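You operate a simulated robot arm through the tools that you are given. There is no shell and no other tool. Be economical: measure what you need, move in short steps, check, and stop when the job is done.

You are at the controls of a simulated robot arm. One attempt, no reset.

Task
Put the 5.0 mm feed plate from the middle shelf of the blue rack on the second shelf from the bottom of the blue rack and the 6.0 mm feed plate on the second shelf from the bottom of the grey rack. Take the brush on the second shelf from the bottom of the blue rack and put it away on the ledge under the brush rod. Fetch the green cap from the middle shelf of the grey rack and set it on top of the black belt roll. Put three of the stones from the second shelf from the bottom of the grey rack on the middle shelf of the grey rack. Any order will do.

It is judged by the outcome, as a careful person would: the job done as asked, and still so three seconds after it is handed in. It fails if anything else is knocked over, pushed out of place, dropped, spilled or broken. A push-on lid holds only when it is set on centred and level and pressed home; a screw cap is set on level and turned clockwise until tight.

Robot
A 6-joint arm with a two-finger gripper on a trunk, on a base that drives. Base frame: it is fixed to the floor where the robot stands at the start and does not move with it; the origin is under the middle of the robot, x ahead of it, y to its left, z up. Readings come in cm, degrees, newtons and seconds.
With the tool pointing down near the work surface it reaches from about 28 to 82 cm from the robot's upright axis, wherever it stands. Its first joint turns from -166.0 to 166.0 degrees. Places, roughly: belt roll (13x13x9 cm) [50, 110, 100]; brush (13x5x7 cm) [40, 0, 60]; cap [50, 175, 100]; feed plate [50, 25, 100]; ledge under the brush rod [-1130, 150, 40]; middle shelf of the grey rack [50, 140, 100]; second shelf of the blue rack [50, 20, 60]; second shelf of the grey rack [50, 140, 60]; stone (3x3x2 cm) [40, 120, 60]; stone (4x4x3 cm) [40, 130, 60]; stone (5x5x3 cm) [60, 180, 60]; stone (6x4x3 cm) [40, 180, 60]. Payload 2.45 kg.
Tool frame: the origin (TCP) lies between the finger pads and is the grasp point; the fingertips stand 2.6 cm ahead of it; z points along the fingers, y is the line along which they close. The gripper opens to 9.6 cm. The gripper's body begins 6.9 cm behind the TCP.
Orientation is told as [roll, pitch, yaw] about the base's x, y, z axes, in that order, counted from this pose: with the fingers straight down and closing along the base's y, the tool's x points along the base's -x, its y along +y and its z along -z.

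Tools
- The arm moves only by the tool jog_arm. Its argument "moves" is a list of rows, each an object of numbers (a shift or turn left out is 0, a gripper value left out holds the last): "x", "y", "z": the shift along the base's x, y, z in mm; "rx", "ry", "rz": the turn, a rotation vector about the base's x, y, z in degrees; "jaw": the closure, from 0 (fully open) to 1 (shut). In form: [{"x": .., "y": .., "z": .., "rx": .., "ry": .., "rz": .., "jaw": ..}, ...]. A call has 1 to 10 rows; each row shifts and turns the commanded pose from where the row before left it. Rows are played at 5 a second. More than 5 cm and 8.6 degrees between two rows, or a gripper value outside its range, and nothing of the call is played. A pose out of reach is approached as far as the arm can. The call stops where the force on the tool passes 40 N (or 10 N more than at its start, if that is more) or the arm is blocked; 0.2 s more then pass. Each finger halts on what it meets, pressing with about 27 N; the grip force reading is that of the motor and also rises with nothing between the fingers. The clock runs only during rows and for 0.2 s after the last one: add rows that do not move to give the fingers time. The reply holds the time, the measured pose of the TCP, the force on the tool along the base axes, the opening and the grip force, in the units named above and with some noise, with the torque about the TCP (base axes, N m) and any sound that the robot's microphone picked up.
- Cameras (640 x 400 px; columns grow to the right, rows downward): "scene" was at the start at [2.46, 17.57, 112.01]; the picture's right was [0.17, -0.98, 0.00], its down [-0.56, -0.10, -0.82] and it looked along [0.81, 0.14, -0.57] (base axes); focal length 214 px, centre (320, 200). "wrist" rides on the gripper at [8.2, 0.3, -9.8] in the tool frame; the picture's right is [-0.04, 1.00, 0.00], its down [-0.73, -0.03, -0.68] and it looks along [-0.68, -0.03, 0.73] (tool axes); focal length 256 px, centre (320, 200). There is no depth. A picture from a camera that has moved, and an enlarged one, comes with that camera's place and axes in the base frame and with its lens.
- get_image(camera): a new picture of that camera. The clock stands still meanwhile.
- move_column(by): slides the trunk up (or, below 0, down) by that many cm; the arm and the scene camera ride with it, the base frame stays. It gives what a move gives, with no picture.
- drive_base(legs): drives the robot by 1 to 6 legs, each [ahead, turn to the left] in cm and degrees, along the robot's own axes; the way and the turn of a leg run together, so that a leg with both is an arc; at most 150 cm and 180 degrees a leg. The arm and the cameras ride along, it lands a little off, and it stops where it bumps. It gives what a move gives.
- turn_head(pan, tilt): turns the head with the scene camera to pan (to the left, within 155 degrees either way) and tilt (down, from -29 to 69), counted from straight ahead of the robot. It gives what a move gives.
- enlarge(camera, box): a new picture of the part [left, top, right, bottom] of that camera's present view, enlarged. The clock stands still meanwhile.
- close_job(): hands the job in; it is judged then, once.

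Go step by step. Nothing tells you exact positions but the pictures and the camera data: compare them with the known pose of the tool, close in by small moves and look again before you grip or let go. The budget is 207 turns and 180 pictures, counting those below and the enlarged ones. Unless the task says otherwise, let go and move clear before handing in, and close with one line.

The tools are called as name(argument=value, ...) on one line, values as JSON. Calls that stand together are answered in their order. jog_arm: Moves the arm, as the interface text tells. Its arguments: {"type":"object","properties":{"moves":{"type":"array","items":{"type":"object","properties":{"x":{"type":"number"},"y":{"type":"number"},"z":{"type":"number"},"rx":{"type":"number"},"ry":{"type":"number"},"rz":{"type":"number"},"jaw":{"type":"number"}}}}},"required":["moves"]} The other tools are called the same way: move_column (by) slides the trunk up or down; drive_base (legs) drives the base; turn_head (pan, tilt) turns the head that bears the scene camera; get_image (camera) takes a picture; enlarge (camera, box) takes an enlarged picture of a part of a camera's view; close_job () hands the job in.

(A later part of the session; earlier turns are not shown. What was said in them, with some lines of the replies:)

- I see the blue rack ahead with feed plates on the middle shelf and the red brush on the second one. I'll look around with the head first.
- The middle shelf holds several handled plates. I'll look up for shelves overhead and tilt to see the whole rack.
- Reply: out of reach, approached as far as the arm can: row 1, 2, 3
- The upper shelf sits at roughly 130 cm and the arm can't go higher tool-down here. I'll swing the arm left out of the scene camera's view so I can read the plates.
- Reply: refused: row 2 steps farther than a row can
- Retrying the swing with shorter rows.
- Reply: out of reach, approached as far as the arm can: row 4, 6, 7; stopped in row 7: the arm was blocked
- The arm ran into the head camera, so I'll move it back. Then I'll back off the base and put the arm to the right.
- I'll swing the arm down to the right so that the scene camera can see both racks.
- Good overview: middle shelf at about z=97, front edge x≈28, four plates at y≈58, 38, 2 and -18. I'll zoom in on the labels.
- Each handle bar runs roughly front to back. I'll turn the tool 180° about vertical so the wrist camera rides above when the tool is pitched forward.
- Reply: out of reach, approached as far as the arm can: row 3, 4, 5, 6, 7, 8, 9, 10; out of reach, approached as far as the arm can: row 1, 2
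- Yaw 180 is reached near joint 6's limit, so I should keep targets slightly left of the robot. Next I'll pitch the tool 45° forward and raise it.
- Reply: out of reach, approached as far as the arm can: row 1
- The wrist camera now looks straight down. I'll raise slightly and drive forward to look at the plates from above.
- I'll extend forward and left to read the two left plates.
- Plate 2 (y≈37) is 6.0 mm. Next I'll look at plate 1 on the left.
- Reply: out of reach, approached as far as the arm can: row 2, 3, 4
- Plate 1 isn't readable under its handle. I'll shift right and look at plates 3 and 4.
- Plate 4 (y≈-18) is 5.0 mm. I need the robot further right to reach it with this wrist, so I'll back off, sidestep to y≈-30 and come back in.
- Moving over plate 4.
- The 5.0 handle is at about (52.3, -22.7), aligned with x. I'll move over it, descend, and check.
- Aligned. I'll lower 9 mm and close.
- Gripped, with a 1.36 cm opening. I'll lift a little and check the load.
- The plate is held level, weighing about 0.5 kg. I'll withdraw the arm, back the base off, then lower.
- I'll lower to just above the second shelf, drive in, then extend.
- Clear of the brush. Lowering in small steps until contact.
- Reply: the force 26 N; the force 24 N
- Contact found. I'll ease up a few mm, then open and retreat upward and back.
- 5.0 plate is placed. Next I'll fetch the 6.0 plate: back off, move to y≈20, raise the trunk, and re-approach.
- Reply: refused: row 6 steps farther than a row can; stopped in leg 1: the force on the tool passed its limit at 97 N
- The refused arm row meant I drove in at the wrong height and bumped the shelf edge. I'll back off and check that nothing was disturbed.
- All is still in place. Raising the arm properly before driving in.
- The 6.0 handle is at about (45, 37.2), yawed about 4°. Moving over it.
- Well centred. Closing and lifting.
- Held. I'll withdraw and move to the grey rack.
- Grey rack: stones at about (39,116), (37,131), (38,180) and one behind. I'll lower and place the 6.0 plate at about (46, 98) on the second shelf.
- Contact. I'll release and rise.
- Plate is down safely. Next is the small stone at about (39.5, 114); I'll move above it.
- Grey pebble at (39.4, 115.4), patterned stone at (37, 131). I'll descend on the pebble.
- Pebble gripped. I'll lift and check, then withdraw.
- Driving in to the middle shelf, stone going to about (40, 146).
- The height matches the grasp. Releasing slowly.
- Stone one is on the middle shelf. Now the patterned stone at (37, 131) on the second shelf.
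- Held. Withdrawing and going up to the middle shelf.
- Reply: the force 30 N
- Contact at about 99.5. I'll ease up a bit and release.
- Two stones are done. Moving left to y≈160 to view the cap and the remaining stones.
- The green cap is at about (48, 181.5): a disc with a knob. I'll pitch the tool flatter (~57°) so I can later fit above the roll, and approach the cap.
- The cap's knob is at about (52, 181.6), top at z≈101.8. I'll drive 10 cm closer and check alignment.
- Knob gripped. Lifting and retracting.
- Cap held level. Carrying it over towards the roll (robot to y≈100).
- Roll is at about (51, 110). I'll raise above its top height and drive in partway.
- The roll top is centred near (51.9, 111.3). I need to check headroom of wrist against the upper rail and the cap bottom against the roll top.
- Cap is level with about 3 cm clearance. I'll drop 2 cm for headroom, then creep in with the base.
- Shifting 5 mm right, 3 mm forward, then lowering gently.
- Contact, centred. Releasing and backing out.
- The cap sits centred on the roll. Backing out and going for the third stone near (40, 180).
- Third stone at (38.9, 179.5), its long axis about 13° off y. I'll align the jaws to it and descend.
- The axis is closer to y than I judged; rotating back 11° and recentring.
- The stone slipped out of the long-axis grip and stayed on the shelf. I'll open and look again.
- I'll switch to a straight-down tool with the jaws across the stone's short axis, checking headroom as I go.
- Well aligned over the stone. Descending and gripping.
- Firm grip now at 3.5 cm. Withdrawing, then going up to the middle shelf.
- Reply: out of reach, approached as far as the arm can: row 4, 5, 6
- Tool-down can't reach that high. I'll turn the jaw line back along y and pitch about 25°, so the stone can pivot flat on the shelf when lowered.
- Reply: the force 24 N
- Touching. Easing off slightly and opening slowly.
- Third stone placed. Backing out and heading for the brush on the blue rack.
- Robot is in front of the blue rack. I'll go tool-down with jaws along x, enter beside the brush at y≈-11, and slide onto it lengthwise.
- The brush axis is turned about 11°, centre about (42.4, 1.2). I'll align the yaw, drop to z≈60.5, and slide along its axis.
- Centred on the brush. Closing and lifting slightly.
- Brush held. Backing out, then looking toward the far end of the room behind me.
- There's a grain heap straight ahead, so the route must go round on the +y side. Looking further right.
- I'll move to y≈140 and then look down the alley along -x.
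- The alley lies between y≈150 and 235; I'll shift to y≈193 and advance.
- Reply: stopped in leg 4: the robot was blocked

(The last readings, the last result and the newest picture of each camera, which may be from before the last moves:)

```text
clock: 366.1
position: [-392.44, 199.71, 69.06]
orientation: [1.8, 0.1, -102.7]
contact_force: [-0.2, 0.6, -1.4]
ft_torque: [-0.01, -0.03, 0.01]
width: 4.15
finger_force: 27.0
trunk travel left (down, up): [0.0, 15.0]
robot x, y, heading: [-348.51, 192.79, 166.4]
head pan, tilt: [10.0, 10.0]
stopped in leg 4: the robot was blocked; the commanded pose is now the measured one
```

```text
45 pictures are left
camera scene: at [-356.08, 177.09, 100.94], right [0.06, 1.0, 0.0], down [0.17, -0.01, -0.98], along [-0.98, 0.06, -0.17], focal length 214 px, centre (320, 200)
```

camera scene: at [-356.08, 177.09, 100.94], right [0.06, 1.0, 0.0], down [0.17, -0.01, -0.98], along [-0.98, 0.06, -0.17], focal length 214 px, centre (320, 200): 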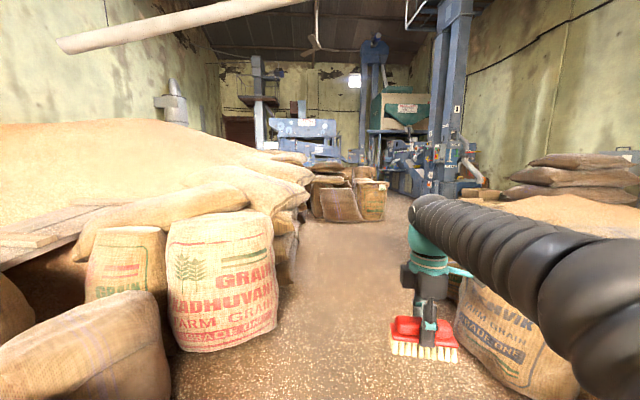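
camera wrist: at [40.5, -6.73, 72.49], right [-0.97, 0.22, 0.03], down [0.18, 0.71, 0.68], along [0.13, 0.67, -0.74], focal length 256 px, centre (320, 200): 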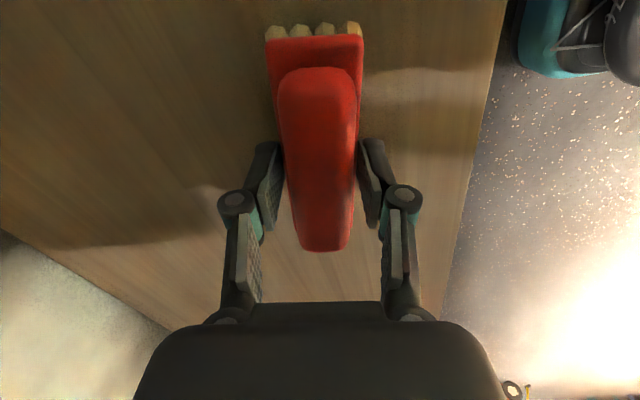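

Blocked by something at the base, apparently a sack on one side. Looking down at both sides.

turn_head(pan=-60, tilt=45)

get_image(camera="scene")

turn_head(pan=60, tilt=45)

get_image(camera="scene")

```text
clock: 367.5
position: [-392.39, 199.75, 69.09]
orientation: [1.8, 0.1, -102.8]
contact_force: [0.0, 0.1, -1.1]
ft_torque: [-0.02, 0.0, -0.01]
width: 4.16
finger_force: 26.5
trunk travel left (down, up): [0.0, 15.0]
robot x, y, heading: [-349.12, 192.64, 166.7]
head pan, tilt: [-60.0, 45.0]
```

```text
44 pictures are left
camera scene: at [-349.12, 184.32, 95.45], right [0.96, 0.29, 0.0], down [0.2, -0.68, -0.71], along [-0.2, 0.68, -0.71], focal length 214 px, centre (320, 200)
```

scene: 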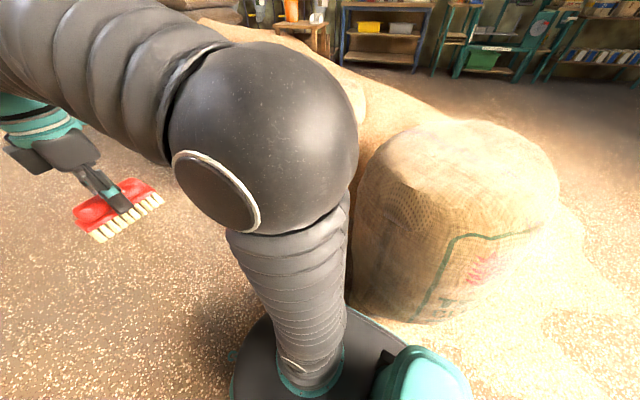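

```text
clock: 369.5
position: [-392.43, 199.78, 69.11]
orientation: [1.8, 0.2, -102.7]
contact_force: [0.2, -0.4, -1.4]
ft_torque: [-0.03, 0.01, -0.01]
width: 4.14
finger_force: 27.5
trunk travel left (down, up): [0.0, 15.0]
robot x, y, heading: [-348.85, 192.79, 166.6]
head pan, tilt: [60.0, 45.0]
```

```text
43 pictures are left
camera scene: at [-352.4, 170.63, 95.44], right [-0.73, 0.69, 0.0], down [0.49, 0.51, -0.71], along [-0.49, -0.51, -0.71], focal length 214 px, centre (320, 200)
```

scene: 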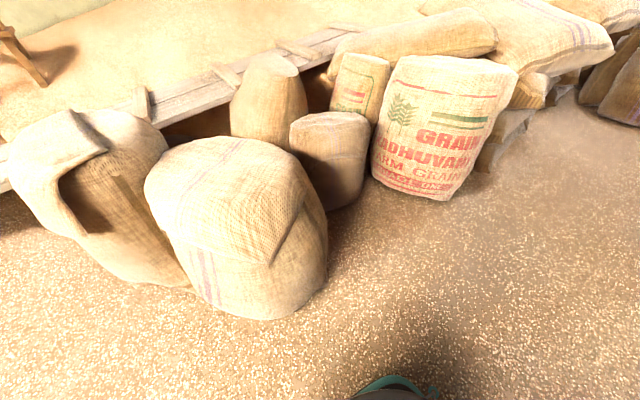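

Only the right sack is touched and it still stands. I'll back off, recentre at y≈181 and go through.

drive_base(legs=[[-40, 0], [0, 15.5], [70, 0]])

turn_head(pan=0, tilt=15)

get_image(camera="scene")

```text
clock: 376.4
position: [-424.43, 175.61, 69.07]
orientation: [1.8, 0.1, -87.2]
contact_force: [0.3, 0.4, -0.9]
ft_torque: [-0.01, -0.01, -0.02]
width: 4.17
finger_force: 26.9
trunk travel left (down, up): [0.0, 15.0]
robot x, y, heading: [-380.23, 181.17, -177.5]
head pan, tilt: [60.0, 45.0]
```

```text
clock: 377.7
position: [-424.19, 175.68, 69.18]
orientation: [1.8, 0.1, -87.1]
contact_force: [-1.5, -0.3, -1.0]
ft_torque: [0.01, 0.0, -0.01]
width: 4.14
finger_force: 26.7
trunk travel left (down, up): [0.0, 15.0]
robot x, y, heading: [-380.37, 180.79, -177.6]
head pan, tilt: [0.0, 15.0]
```

```text
42 pictures are left
camera scene: at [-383.38, 165.42, 100.12], right [-0.04, 1.0, 0.0], down [0.26, 0.01, -0.97], along [-0.96, -0.04, -0.26], focal length 214 px, centre (320, 200)
```

scene: 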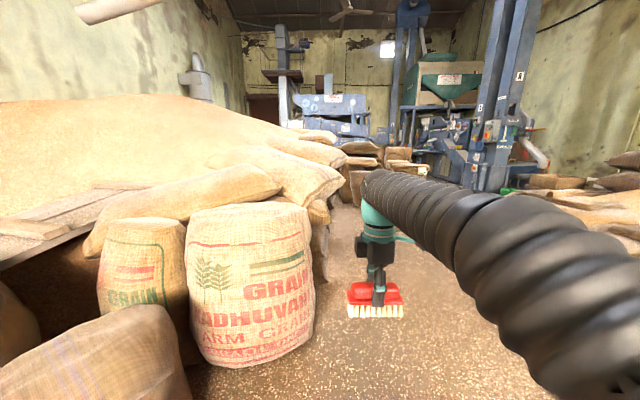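

drive_base(legs=[[0, -22], [75, 0], [0, 20], [80, 0]])

get_image(camera="scene")

```text
clock: 387.9
position: [-574.54, 201.19, 69.15]
orientation: [1.8, 0.1, -88.8]
contact_force: [0.1, 0.2, -0.6]
ft_torque: [0.0, 0.0, 0.0]
width: 4.14
finger_force: 26.8
trunk travel left (down, up): [0.0, 15.0]
robot x, y, heading: [-530.85, 205.11, -179.4]
head pan, tilt: [0.0, 15.0]
```

```text
41 pictures are left
camera scene: at [-533.96, 189.74, 100.13], right [-0.01, 1.0, 0.0], down [0.26, 0.0, -0.97], along [-0.97, -0.01, -0.26], focal length 214 px, centre (320, 200)
```

scene: 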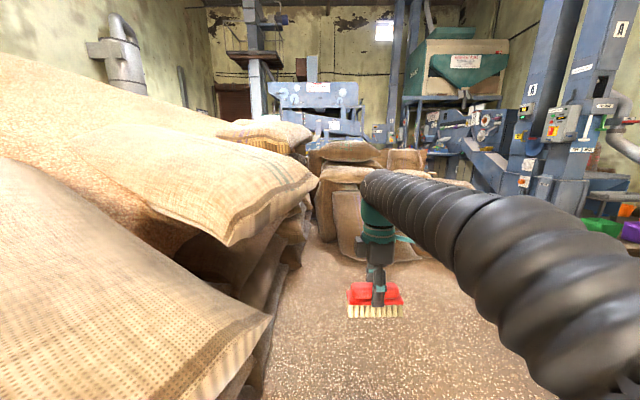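

enlarge(camera="scene", box=[230, 60, 430, 200])

turn_head(pan=-40, tilt=20)

get_image(camera="scene")

```text
2.86 times, centred on (330, 130) of scene
camera zoom: at [-533.96, 189.74, 100.13], right [-0.01, 1.0, 0.0], down [0.26, 0.0, -0.97], along [-0.97, -0.01, -0.26], focal length 613 px, centre (291, 400)
```

zoom: 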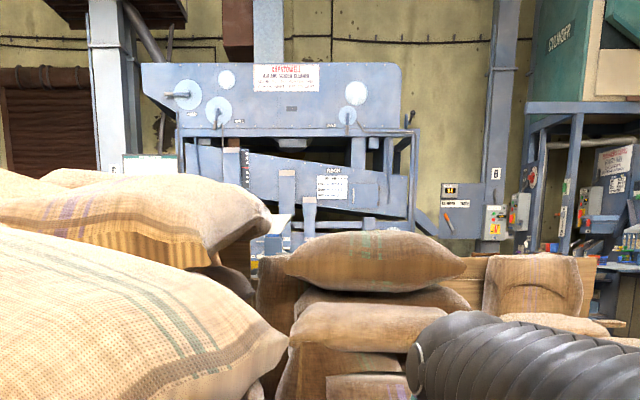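

```text
clock: 388.9
position: [-574.64, 201.07, 69.07]
orientation: [1.7, 0.1, -88.8]
contact_force: [0.1, -0.2, -1.8]
ft_torque: [0.02, 0.02, -0.02]
width: 4.16
finger_force: 27.2
trunk travel left (down, up): [0.0, 15.0]
robot x, y, heading: [-530.6, 205.44, -179.5]
head pan, tilt: [-40.0, 20.0]
```

```text
39 pictures are left
camera scene: at [-531.82, 195.74, 99.31], right [0.63, 0.77, 0.0], down [0.26, -0.22, -0.94], along [-0.73, 0.6, -0.34], focal length 214 px, centre (320, 200)
```

scene: 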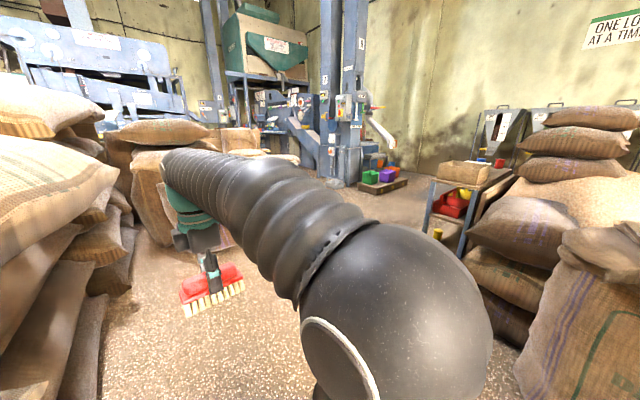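

drive_base(legs=[[0, -44], [105, 0]])

turn_head(pan=15, tilt=15)

get_image(camera="scene")

```text
clock: 396.4
position: [-640.61, 305.82, 69.11]
orientation: [1.9, 0.1, -133.3]
contact_force: [0.5, 0.1, -0.9]
ft_torque: [0.01, 0.05, -0.01]
width: 4.17
finger_force: 26.9
trunk travel left (down, up): [0.0, 15.0]
robot x, y, heading: [-606.55, 278.04, 136.0]
head pan, tilt: [-40.0, 20.0]
```

```text
clock: 397.6
position: [-640.53, 305.87, 68.98]
orientation: [1.8, 0.1, -133.3]
contact_force: [-0.3, 0.3, -0.9]
ft_torque: [0.0, 0.03, 0.02]
width: 4.15
finger_force: 27.5
trunk travel left (down, up): [0.0, 15.0]
robot x, y, heading: [-606.25, 278.16, 135.9]
head pan, tilt: [15.0, 15.0]
```

```text
38 pictures are left
camera scene: at [-621.37, 267.11, 100.13], right [0.49, 0.87, 0.0], down [0.23, -0.13, -0.97], along [-0.84, 0.47, -0.26], focal length 214 px, centre (320, 200)
```

scene: 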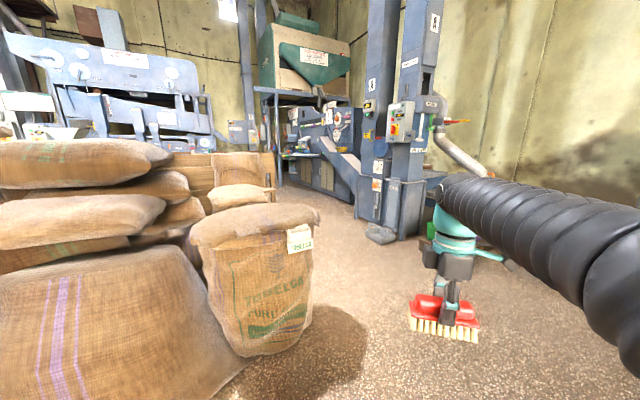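

Wide gap between the brown sacks and the blue elevator. Driving through its middle.

drive_base(legs=[[0, 10], [140, 0], [0, 25]])

get_image(camera="scene")

```text
clock: 406.6
position: [-768.07, 359.32, 69.1]
orientation: [1.8, 0.1, -97.8]
contact_force: [-0.4, -1.0, -0.9]
ft_torque: [-0.01, 0.04, 0.05]
width: 4.13
finger_force: 27.0
trunk travel left (down, up): [0.0, 15.0]
robot x, y, heading: [-723.72, 356.41, 171.3]
head pan, tilt: [15.0, 15.0]
```

```text
37 pictures are left
camera scene: at [-729.71, 339.08, 100.13], right [-0.11, 0.99, 0.0], down [0.26, 0.03, -0.97], along [-0.96, -0.11, -0.26], focal length 214 px, centre (320, 200)
```

scene: 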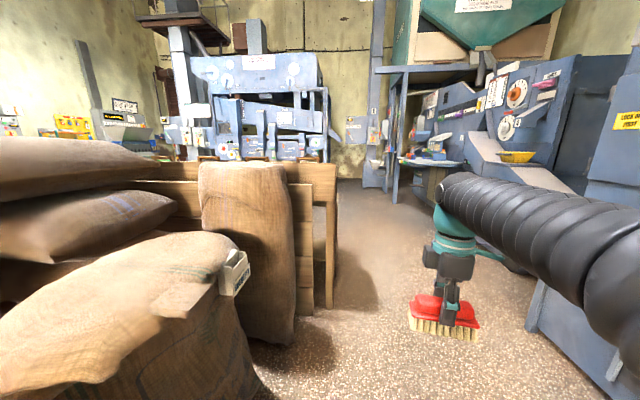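

drive_base(legs=[[0, -6], [130, 0], [0, 17], [70, 0]])

turn_head(pan=35, tilt=15)

get_image(camera="scene")

```text
clock: 418.1
position: [-963.33, 378.69, 69.03]
orientation: [1.7, 0.0, -86.4]
contact_force: [0.6, 0.0, -0.9]
ft_torque: [0.01, -0.01, 0.02]
width: 4.16
finger_force: 27.2
trunk travel left (down, up): [0.0, 15.0]
robot x, y, heading: [-919.48, 384.73, -177.2]
head pan, tilt: [15.0, 15.0]
```

```text
clock: 418.9
position: [-963.27, 378.83, 69.04]
orientation: [1.8, 0.0, -86.4]
contact_force: [-0.2, -0.1, -0.8]
ft_torque: [-0.01, -0.03, 0.0]
width: 4.15
finger_force: 26.6
trunk travel left (down, up): [0.0, 15.0]
robot x, y, heading: [-919.61, 385.0, -176.9]
head pan, tilt: [35.0, 15.0]
```

```text
36 pictures are left
camera scene: at [-920.3, 363.75, 100.13], right [-0.61, 0.79, 0.0], down [0.2, 0.16, -0.97], along [-0.76, -0.59, -0.26], focal length 214 px, centre (320, 200)
```

scene: 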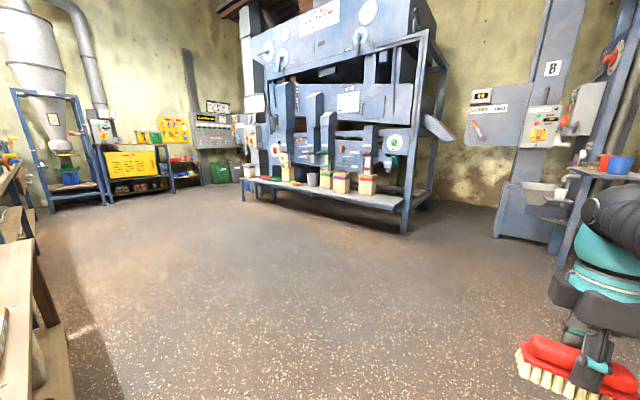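

Open area; the blue machine's front ledge matches the target. Zooming in.

enlarge(camera="scene", box=[220, 100, 440, 240])

```text
2.86 times, centred on (330, 170) of scene
camera zoom: at [-920.3, 363.75, 100.13], right [-0.61, 0.79, 0.0], down [0.2, 0.16, -0.97], along [-0.76, -0.59, -0.26], focal length 613 px, centre (291, 286)
```

zoom: 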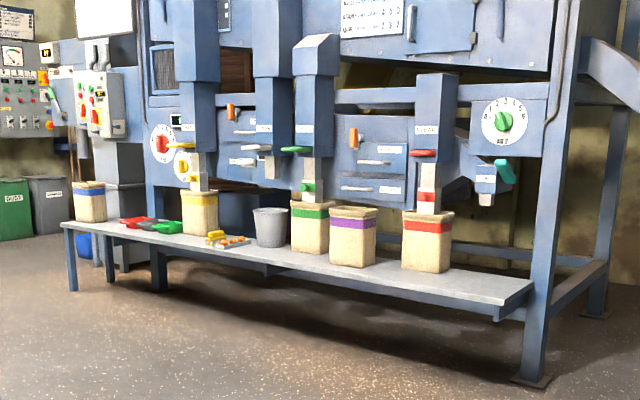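

The bench has coloured sacks, a bucket and small items. I'll drive closer for a good look to find the brush rod and free space.

drive_base(legs=[[0, 60], [110, 0], [100, 0], [0, -62]])

turn_head(pan=0, tilt=20)

get_image(camera="scene")

```text
clock: 434.7
position: [-1058.34, 192.84, 69.16]
orientation: [1.8, 0.1, -88.4]
contact_force: [-0.4, -0.5, -0.9]
ft_torque: [0.0, 0.0, -0.04]
width: 4.15
finger_force: 26.9
trunk travel left (down, up): [0.0, 15.0]
robot x, y, heading: [-1013.95, 197.15, -178.8]
head pan, tilt: [35.0, 15.0]
```

```text
clock: 435.7
position: [-1058.35, 192.77, 69.11]
orientation: [1.8, 0.1, -88.4]
contact_force: [0.2, 0.7, -1.4]
ft_torque: [-0.02, 0.02, -0.03]
width: 4.15
finger_force: 27.1
trunk travel left (down, up): [0.0, 15.0]
robot x, y, heading: [-1014.58, 196.91, -179.2]
head pan, tilt: [0.0, 20.0]
```

```text
34 pictures are left
camera scene: at [-1017.61, 181.57, 99.31], right [-0.02, 1.0, 0.0], down [0.34, 0.01, -0.94], along [-0.94, -0.02, -0.34], focal length 214 px, centre (320, 200)
```

scene: 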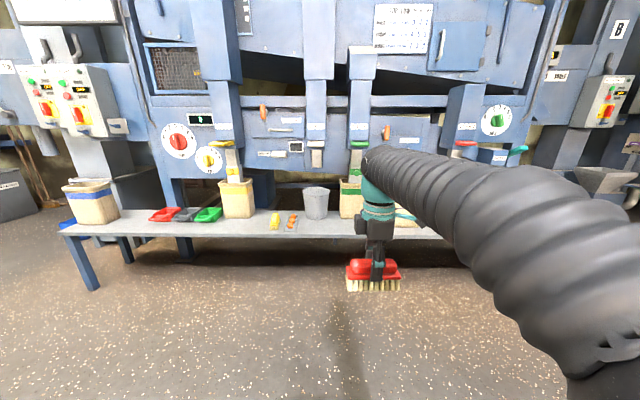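

enlarge(camera="scene", box=[140, 70, 360, 250])

turn_head(pan=20, tilt=-5)

get_image(camera="scene")

```text
2.22 times, centred on (250, 160) of scene
camera zoom: at [-1017.61, 181.57, 99.31], right [-0.02, 1.0, 0.0], down [0.34, 0.01, -0.94], along [-0.94, -0.02, -0.34], focal length 477 px, centre (476, 289)
```

zoom: 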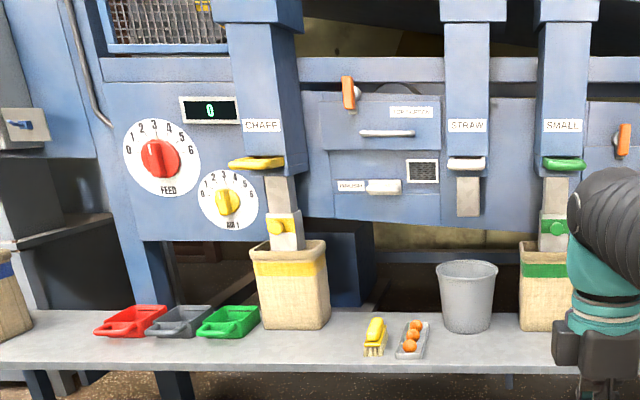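

```text
clock: 436.6
position: [-1058.23, 192.79, 68.99]
orientation: [1.9, 0.1, -88.4]
contact_force: [0.1, 0.3, -1.3]
ft_torque: [0.01, 0.0, -0.03]
width: 4.14
finger_force: 27.5
trunk travel left (down, up): [0.0, 15.0]
robot x, y, heading: [-1014.17, 197.02, -179.1]
head pan, tilt: [20.0, -5.0]
```

```text
32 pictures are left
camera scene: at [-1016.47, 178.6, 103.31], right [-0.36, 0.93, 0.0], down [-0.08, -0.03, -1.0], along [-0.93, -0.36, 0.09], focal length 214 px, centre (320, 200)
```

scene: 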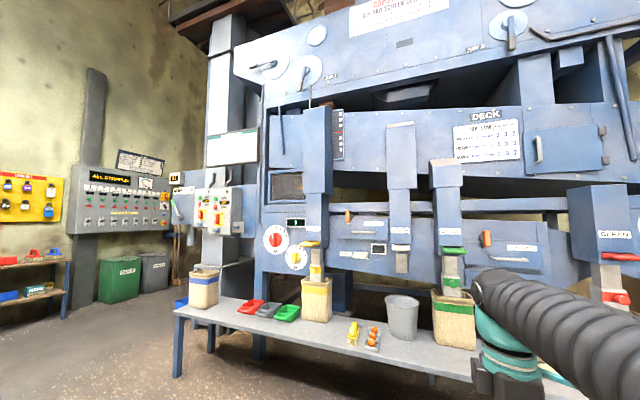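

The bench (z≈40, y≈28–272, front x≈-1124) is the ledge, with a yellow brush already on it. The clear strip in front of the chaff sack at about (-1135, 131) suits me. I'll line the robot up.

drive_base(legs=[[0, 89], [64, 0], [0, -90], [38, 0]])

turn_head(pan=0, tilt=35)

get_image(camera="scene")

get_image(camera="wrist")

```text
clock: 449.7
position: [-1096.94, 130.02, 69.11]
orientation: [1.8, 0.1, -89.5]
contact_force: [0.5, -0.3, -1.1]
ft_torque: [0.0, 0.0, 0.04]
width: 4.19
finger_force: 26.6
trunk travel left (down, up): [0.0, 15.0]
robot x, y, heading: [-1052.97, 133.56, 179.8]
head pan, tilt: [20.0, -5.0]
```

```text
clock: 450.8
position: [-1097.04, 129.92, 69.04]
orientation: [1.7, 0.1, -89.5]
contact_force: [0.0, 1.0, -1.9]
ft_torque: [0.02, -0.01, 0.01]
width: 4.15
finger_force: 26.9
trunk travel left (down, up): [0.0, 15.0]
robot x, y, heading: [-1052.72, 133.22, 179.6]
head pan, tilt: [0.0, 35.0]
```

```text
31 pictures are left
camera scene: at [-1055.9, 118.02, 96.93], right [0.0, 1.0, 0.0], down [0.57, 0.0, -0.82], along [-0.82, 0.0, -0.57], focal length 214 px, centre (320, 200)
```

scene: 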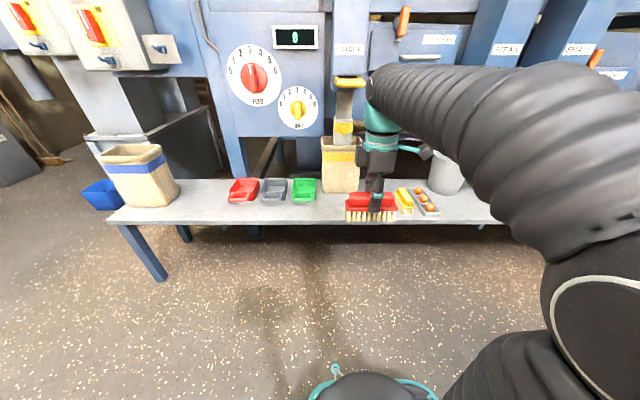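

```text
30 pictures are left
camera wrist: at [-1097.0, 138.15, 78.98], right [1.0, -0.03, 0.03], down [-0.04, -0.74, 0.68], along [0.0, -0.68, -0.74], focal length 256 px, centre (320, 200)
```

wrist: 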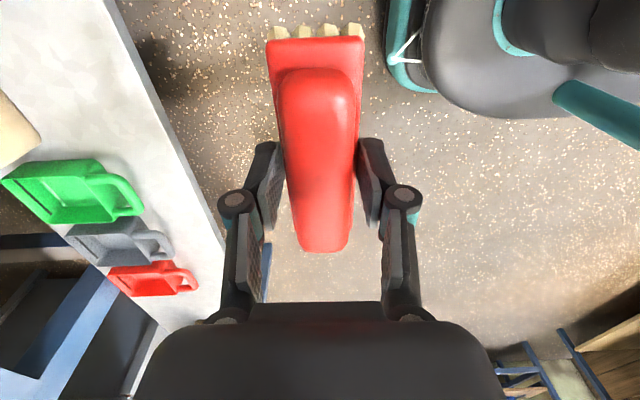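

Free strip: y 117–150, x -1120 to -1144. Moving 15 cm closer, then extending over it.

drive_base(legs=[[15, 0]])

jog_arm(moves=[{"x": -40, "y": 10}, {"x": -40, "y": 10}, {"x": -40, "y": 10}, {"x": -35}, {"x": -35}, {}])

get_image(camera="scene")

get_image(camera="wrist")

```text
clock: 452.2
position: [-1111.87, 130.05, 69.04]
orientation: [1.8, 0.1, -89.5]
contact_force: [-0.4, -0.4, -1.0]
ft_torque: [0.06, -0.01, -0.03]
width: 4.16
finger_force: 27.4
trunk travel left (down, up): [0.0, 15.0]
robot x, y, heading: [-1067.65, 133.65, 179.5]
head pan, tilt: [0.0, 35.0]
```

```text
clock: 453.6
position: [-1130.42, 133.76, 69.75]
orientation: [1.3, -0.1, -89.9]
contact_force: [0.3, -1.0, -0.8]
ft_torque: [-0.01, -0.03, -0.01]
width: 4.13
finger_force: 26.7
trunk travel left (down, up): [0.0, 15.0]
robot x, y, heading: [-1067.56, 133.68, 179.1]
head pan, tilt: [0.0, 35.0]
```

```text
29 pictures are left
camera scene: at [-1070.51, 118.5, 97.03], right [0.01, 1.0, 0.0], down [0.57, -0.01, -0.82], along [-0.82, 0.01, -0.57], focal length 214 px, centre (320, 200)
```

scene: 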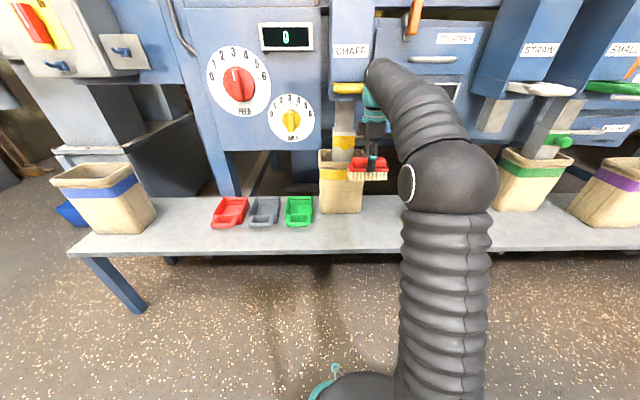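

```text
28 pictures are left
camera wrist: at [-1130.33, 142.01, 79.56], right [1.0, -0.04, 0.02], down [-0.04, -0.73, 0.68], along [-0.01, -0.68, -0.73], focal length 256 px, centre (320, 200)
```

wrist: 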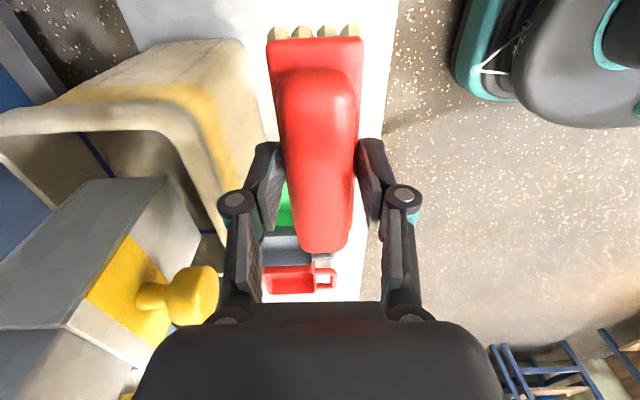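

The sack front is near x=-1138, so I'll shift 3 cm toward the front edge and lower.

jog_arm(moves=[{"x": 31}, {"z": -40}, {"z": -40}, {"z": -40}, {"z": -40}, {"z": -30}, {}])

get_image(camera="scene")

get_image(camera="wrist")

```text
clock: 455.2
position: [-1127.65, 132.85, 50.04]
orientation: [1.8, 0.1, -89.5]
contact_force: [0.6, 0.3, -0.4]
ft_torque: [0.02, 0.0, -0.03]
width: 4.15
finger_force: 27.0
trunk travel left (down, up): [0.0, 15.0]
robot x, y, heading: [-1067.84, 133.52, 179.8]
head pan, tilt: [0.0, 35.0]
```

```text
27 pictures are left
camera scene: at [-1070.86, 118.07, 96.93], right [0.0, 1.0, 0.0], down [0.57, 0.0, -0.82], along [-0.82, 0.0, -0.57], focal length 214 px, centre (320, 200)
```

scene: 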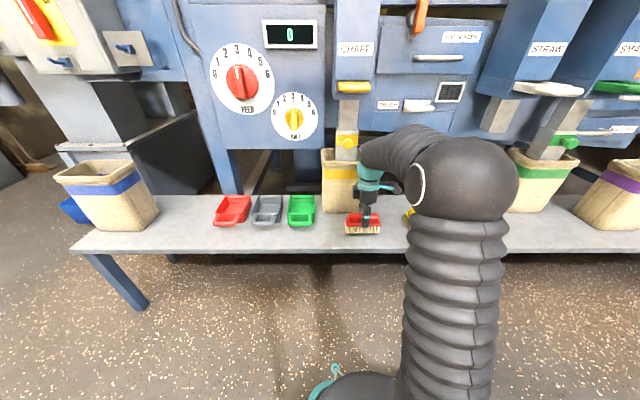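

```text
26 pictures are left
camera wrist: at [-1127.75, 141.12, 59.94], right [1.0, -0.03, 0.03], down [-0.04, -0.74, 0.68], along [0.0, -0.68, -0.74], focal length 256 px, centre (320, 200)
```

wrist: 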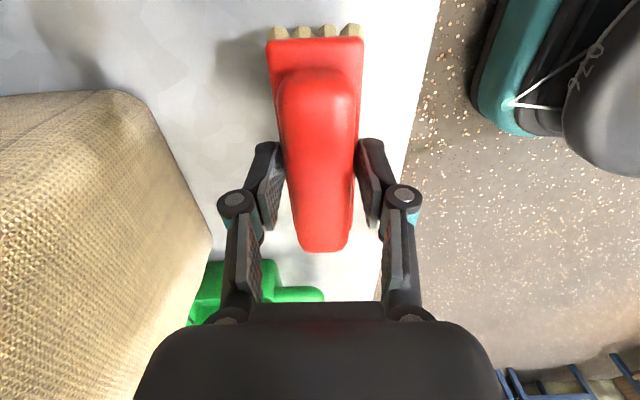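

jog_arm(moves=[{"z": -20}, {"z": -10}, {"z": -5}, {"z": -4}, {"z": -3}, {}])

enlarge(camera="scene", box=[290, 170, 430, 270])

```text
clock: 456.0
position: [-1127.88, 132.89, 47.34]
orientation: [1.2, 0.1, -89.5]
contact_force: [3.8, -0.4, 19.0]
ft_torque: [-0.1, 0.12, 0.01]
width: 4.15
finger_force: 27.2
trunk travel left (down, up): [0.0, 15.0]
robot x, y, heading: [-1067.81, 133.41, 180.0]
head pan, tilt: [0.0, 35.0]
stopped in row 4: the force on the tool passed its limit at 46 N (the readings are from after the stop); the commanded pose is now the measured one
```

```text
4.00 times, centred on (360, 220) of scene
camera zoom: at [-1070.76, 118.07, 96.94], right [0.0, 1.0, 0.0], down [0.57, 0.0, -0.82], along [-0.82, 0.0, -0.57], focal length 858 px, centre (160, 120)
```

zoom: 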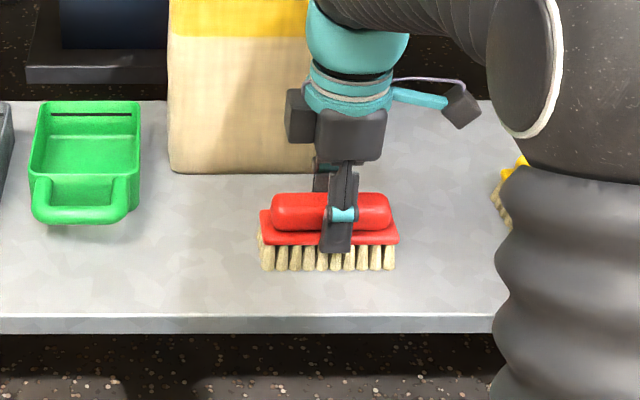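

The brush is down on the ledge. Easing off, releasing and rising.

jog_arm(moves=[{"z": 2}, {"jaw": 0.5}, {"jaw": 0.3}, {"jaw": 0}, {}, {}, {"z": 30}, {"z": 40}, {"z": 40}, {}])

jog_arm(moves=[{"z": 40, "x": 10}, {"z": 20, "x": 40}, {"x": 45}, {"x": 45}, {}])

get_image(camera="scene")

```text
clock: 458.2
position: [-1127.88, 133.04, 58.25]
orientation: [1.3, 0.1, -89.6]
contact_force: [0.0, -0.4, -0.6]
ft_torque: [-0.02, 0.02, -0.01]
width: 9.59
finger_force: 0.0
trunk travel left (down, up): [0.0, 15.0]
robot x, y, heading: [-1067.62, 133.51, 180.1]
head pan, tilt: [0.0, 35.0]
```

```text
clock: 459.4
position: [-1113.91, 132.84, 64.28]
orientation: [1.3, 0.1, -89.5]
contact_force: [-0.4, -0.3, -0.4]
ft_torque: [-0.01, -0.01, -0.03]
width: 9.61
finger_force: 0.0
trunk travel left (down, up): [0.0, 15.0]
robot x, y, heading: [-1067.46, 133.49, 179.9]
head pan, tilt: [0.0, 35.0]
```

```text
24 pictures are left
camera scene: at [-1070.85, 118.07, 96.93], right [0.0, 1.0, 0.0], down [0.57, 0.0, -0.82], along [-0.82, 0.0, -0.57], focal length 214 px, centre (320, 200)
```

scene: 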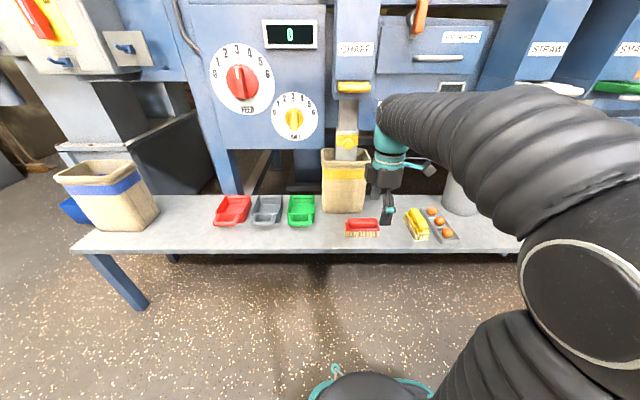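

The brush rests on the ledge beside the yellow brush, and the gripper is clear. Handing in.

drive_base(legs=[[-15, 0]])

close_job()

```text
clock: 460.8
position: [-1098.91, 132.91, 64.31]
orientation: [1.3, 0.1, -89.3]
contact_force: [-0.2, -0.8, -0.5]
ft_torque: [-0.04, -0.03, 0.0]
width: 9.6
finger_force: 0.0
trunk travel left (down, up): [0.0, 15.0]
robot x, y, heading: [-1052.47, 133.76, -180.2]
head pan, tilt: [0.0, 35.0]
```

```text
The job is handed in.
```

The job is handed in: both plates, the green cap, three stones and the brush are where you asked. On the way the gripper bumped the blue rack's shelf edge once (97 N), and the base touched a grain sack that was still standing when I looked. I took the bench at the listed ledge position, with a yellow brush on it, as the ledge, but didn't identify the brush rod itself.
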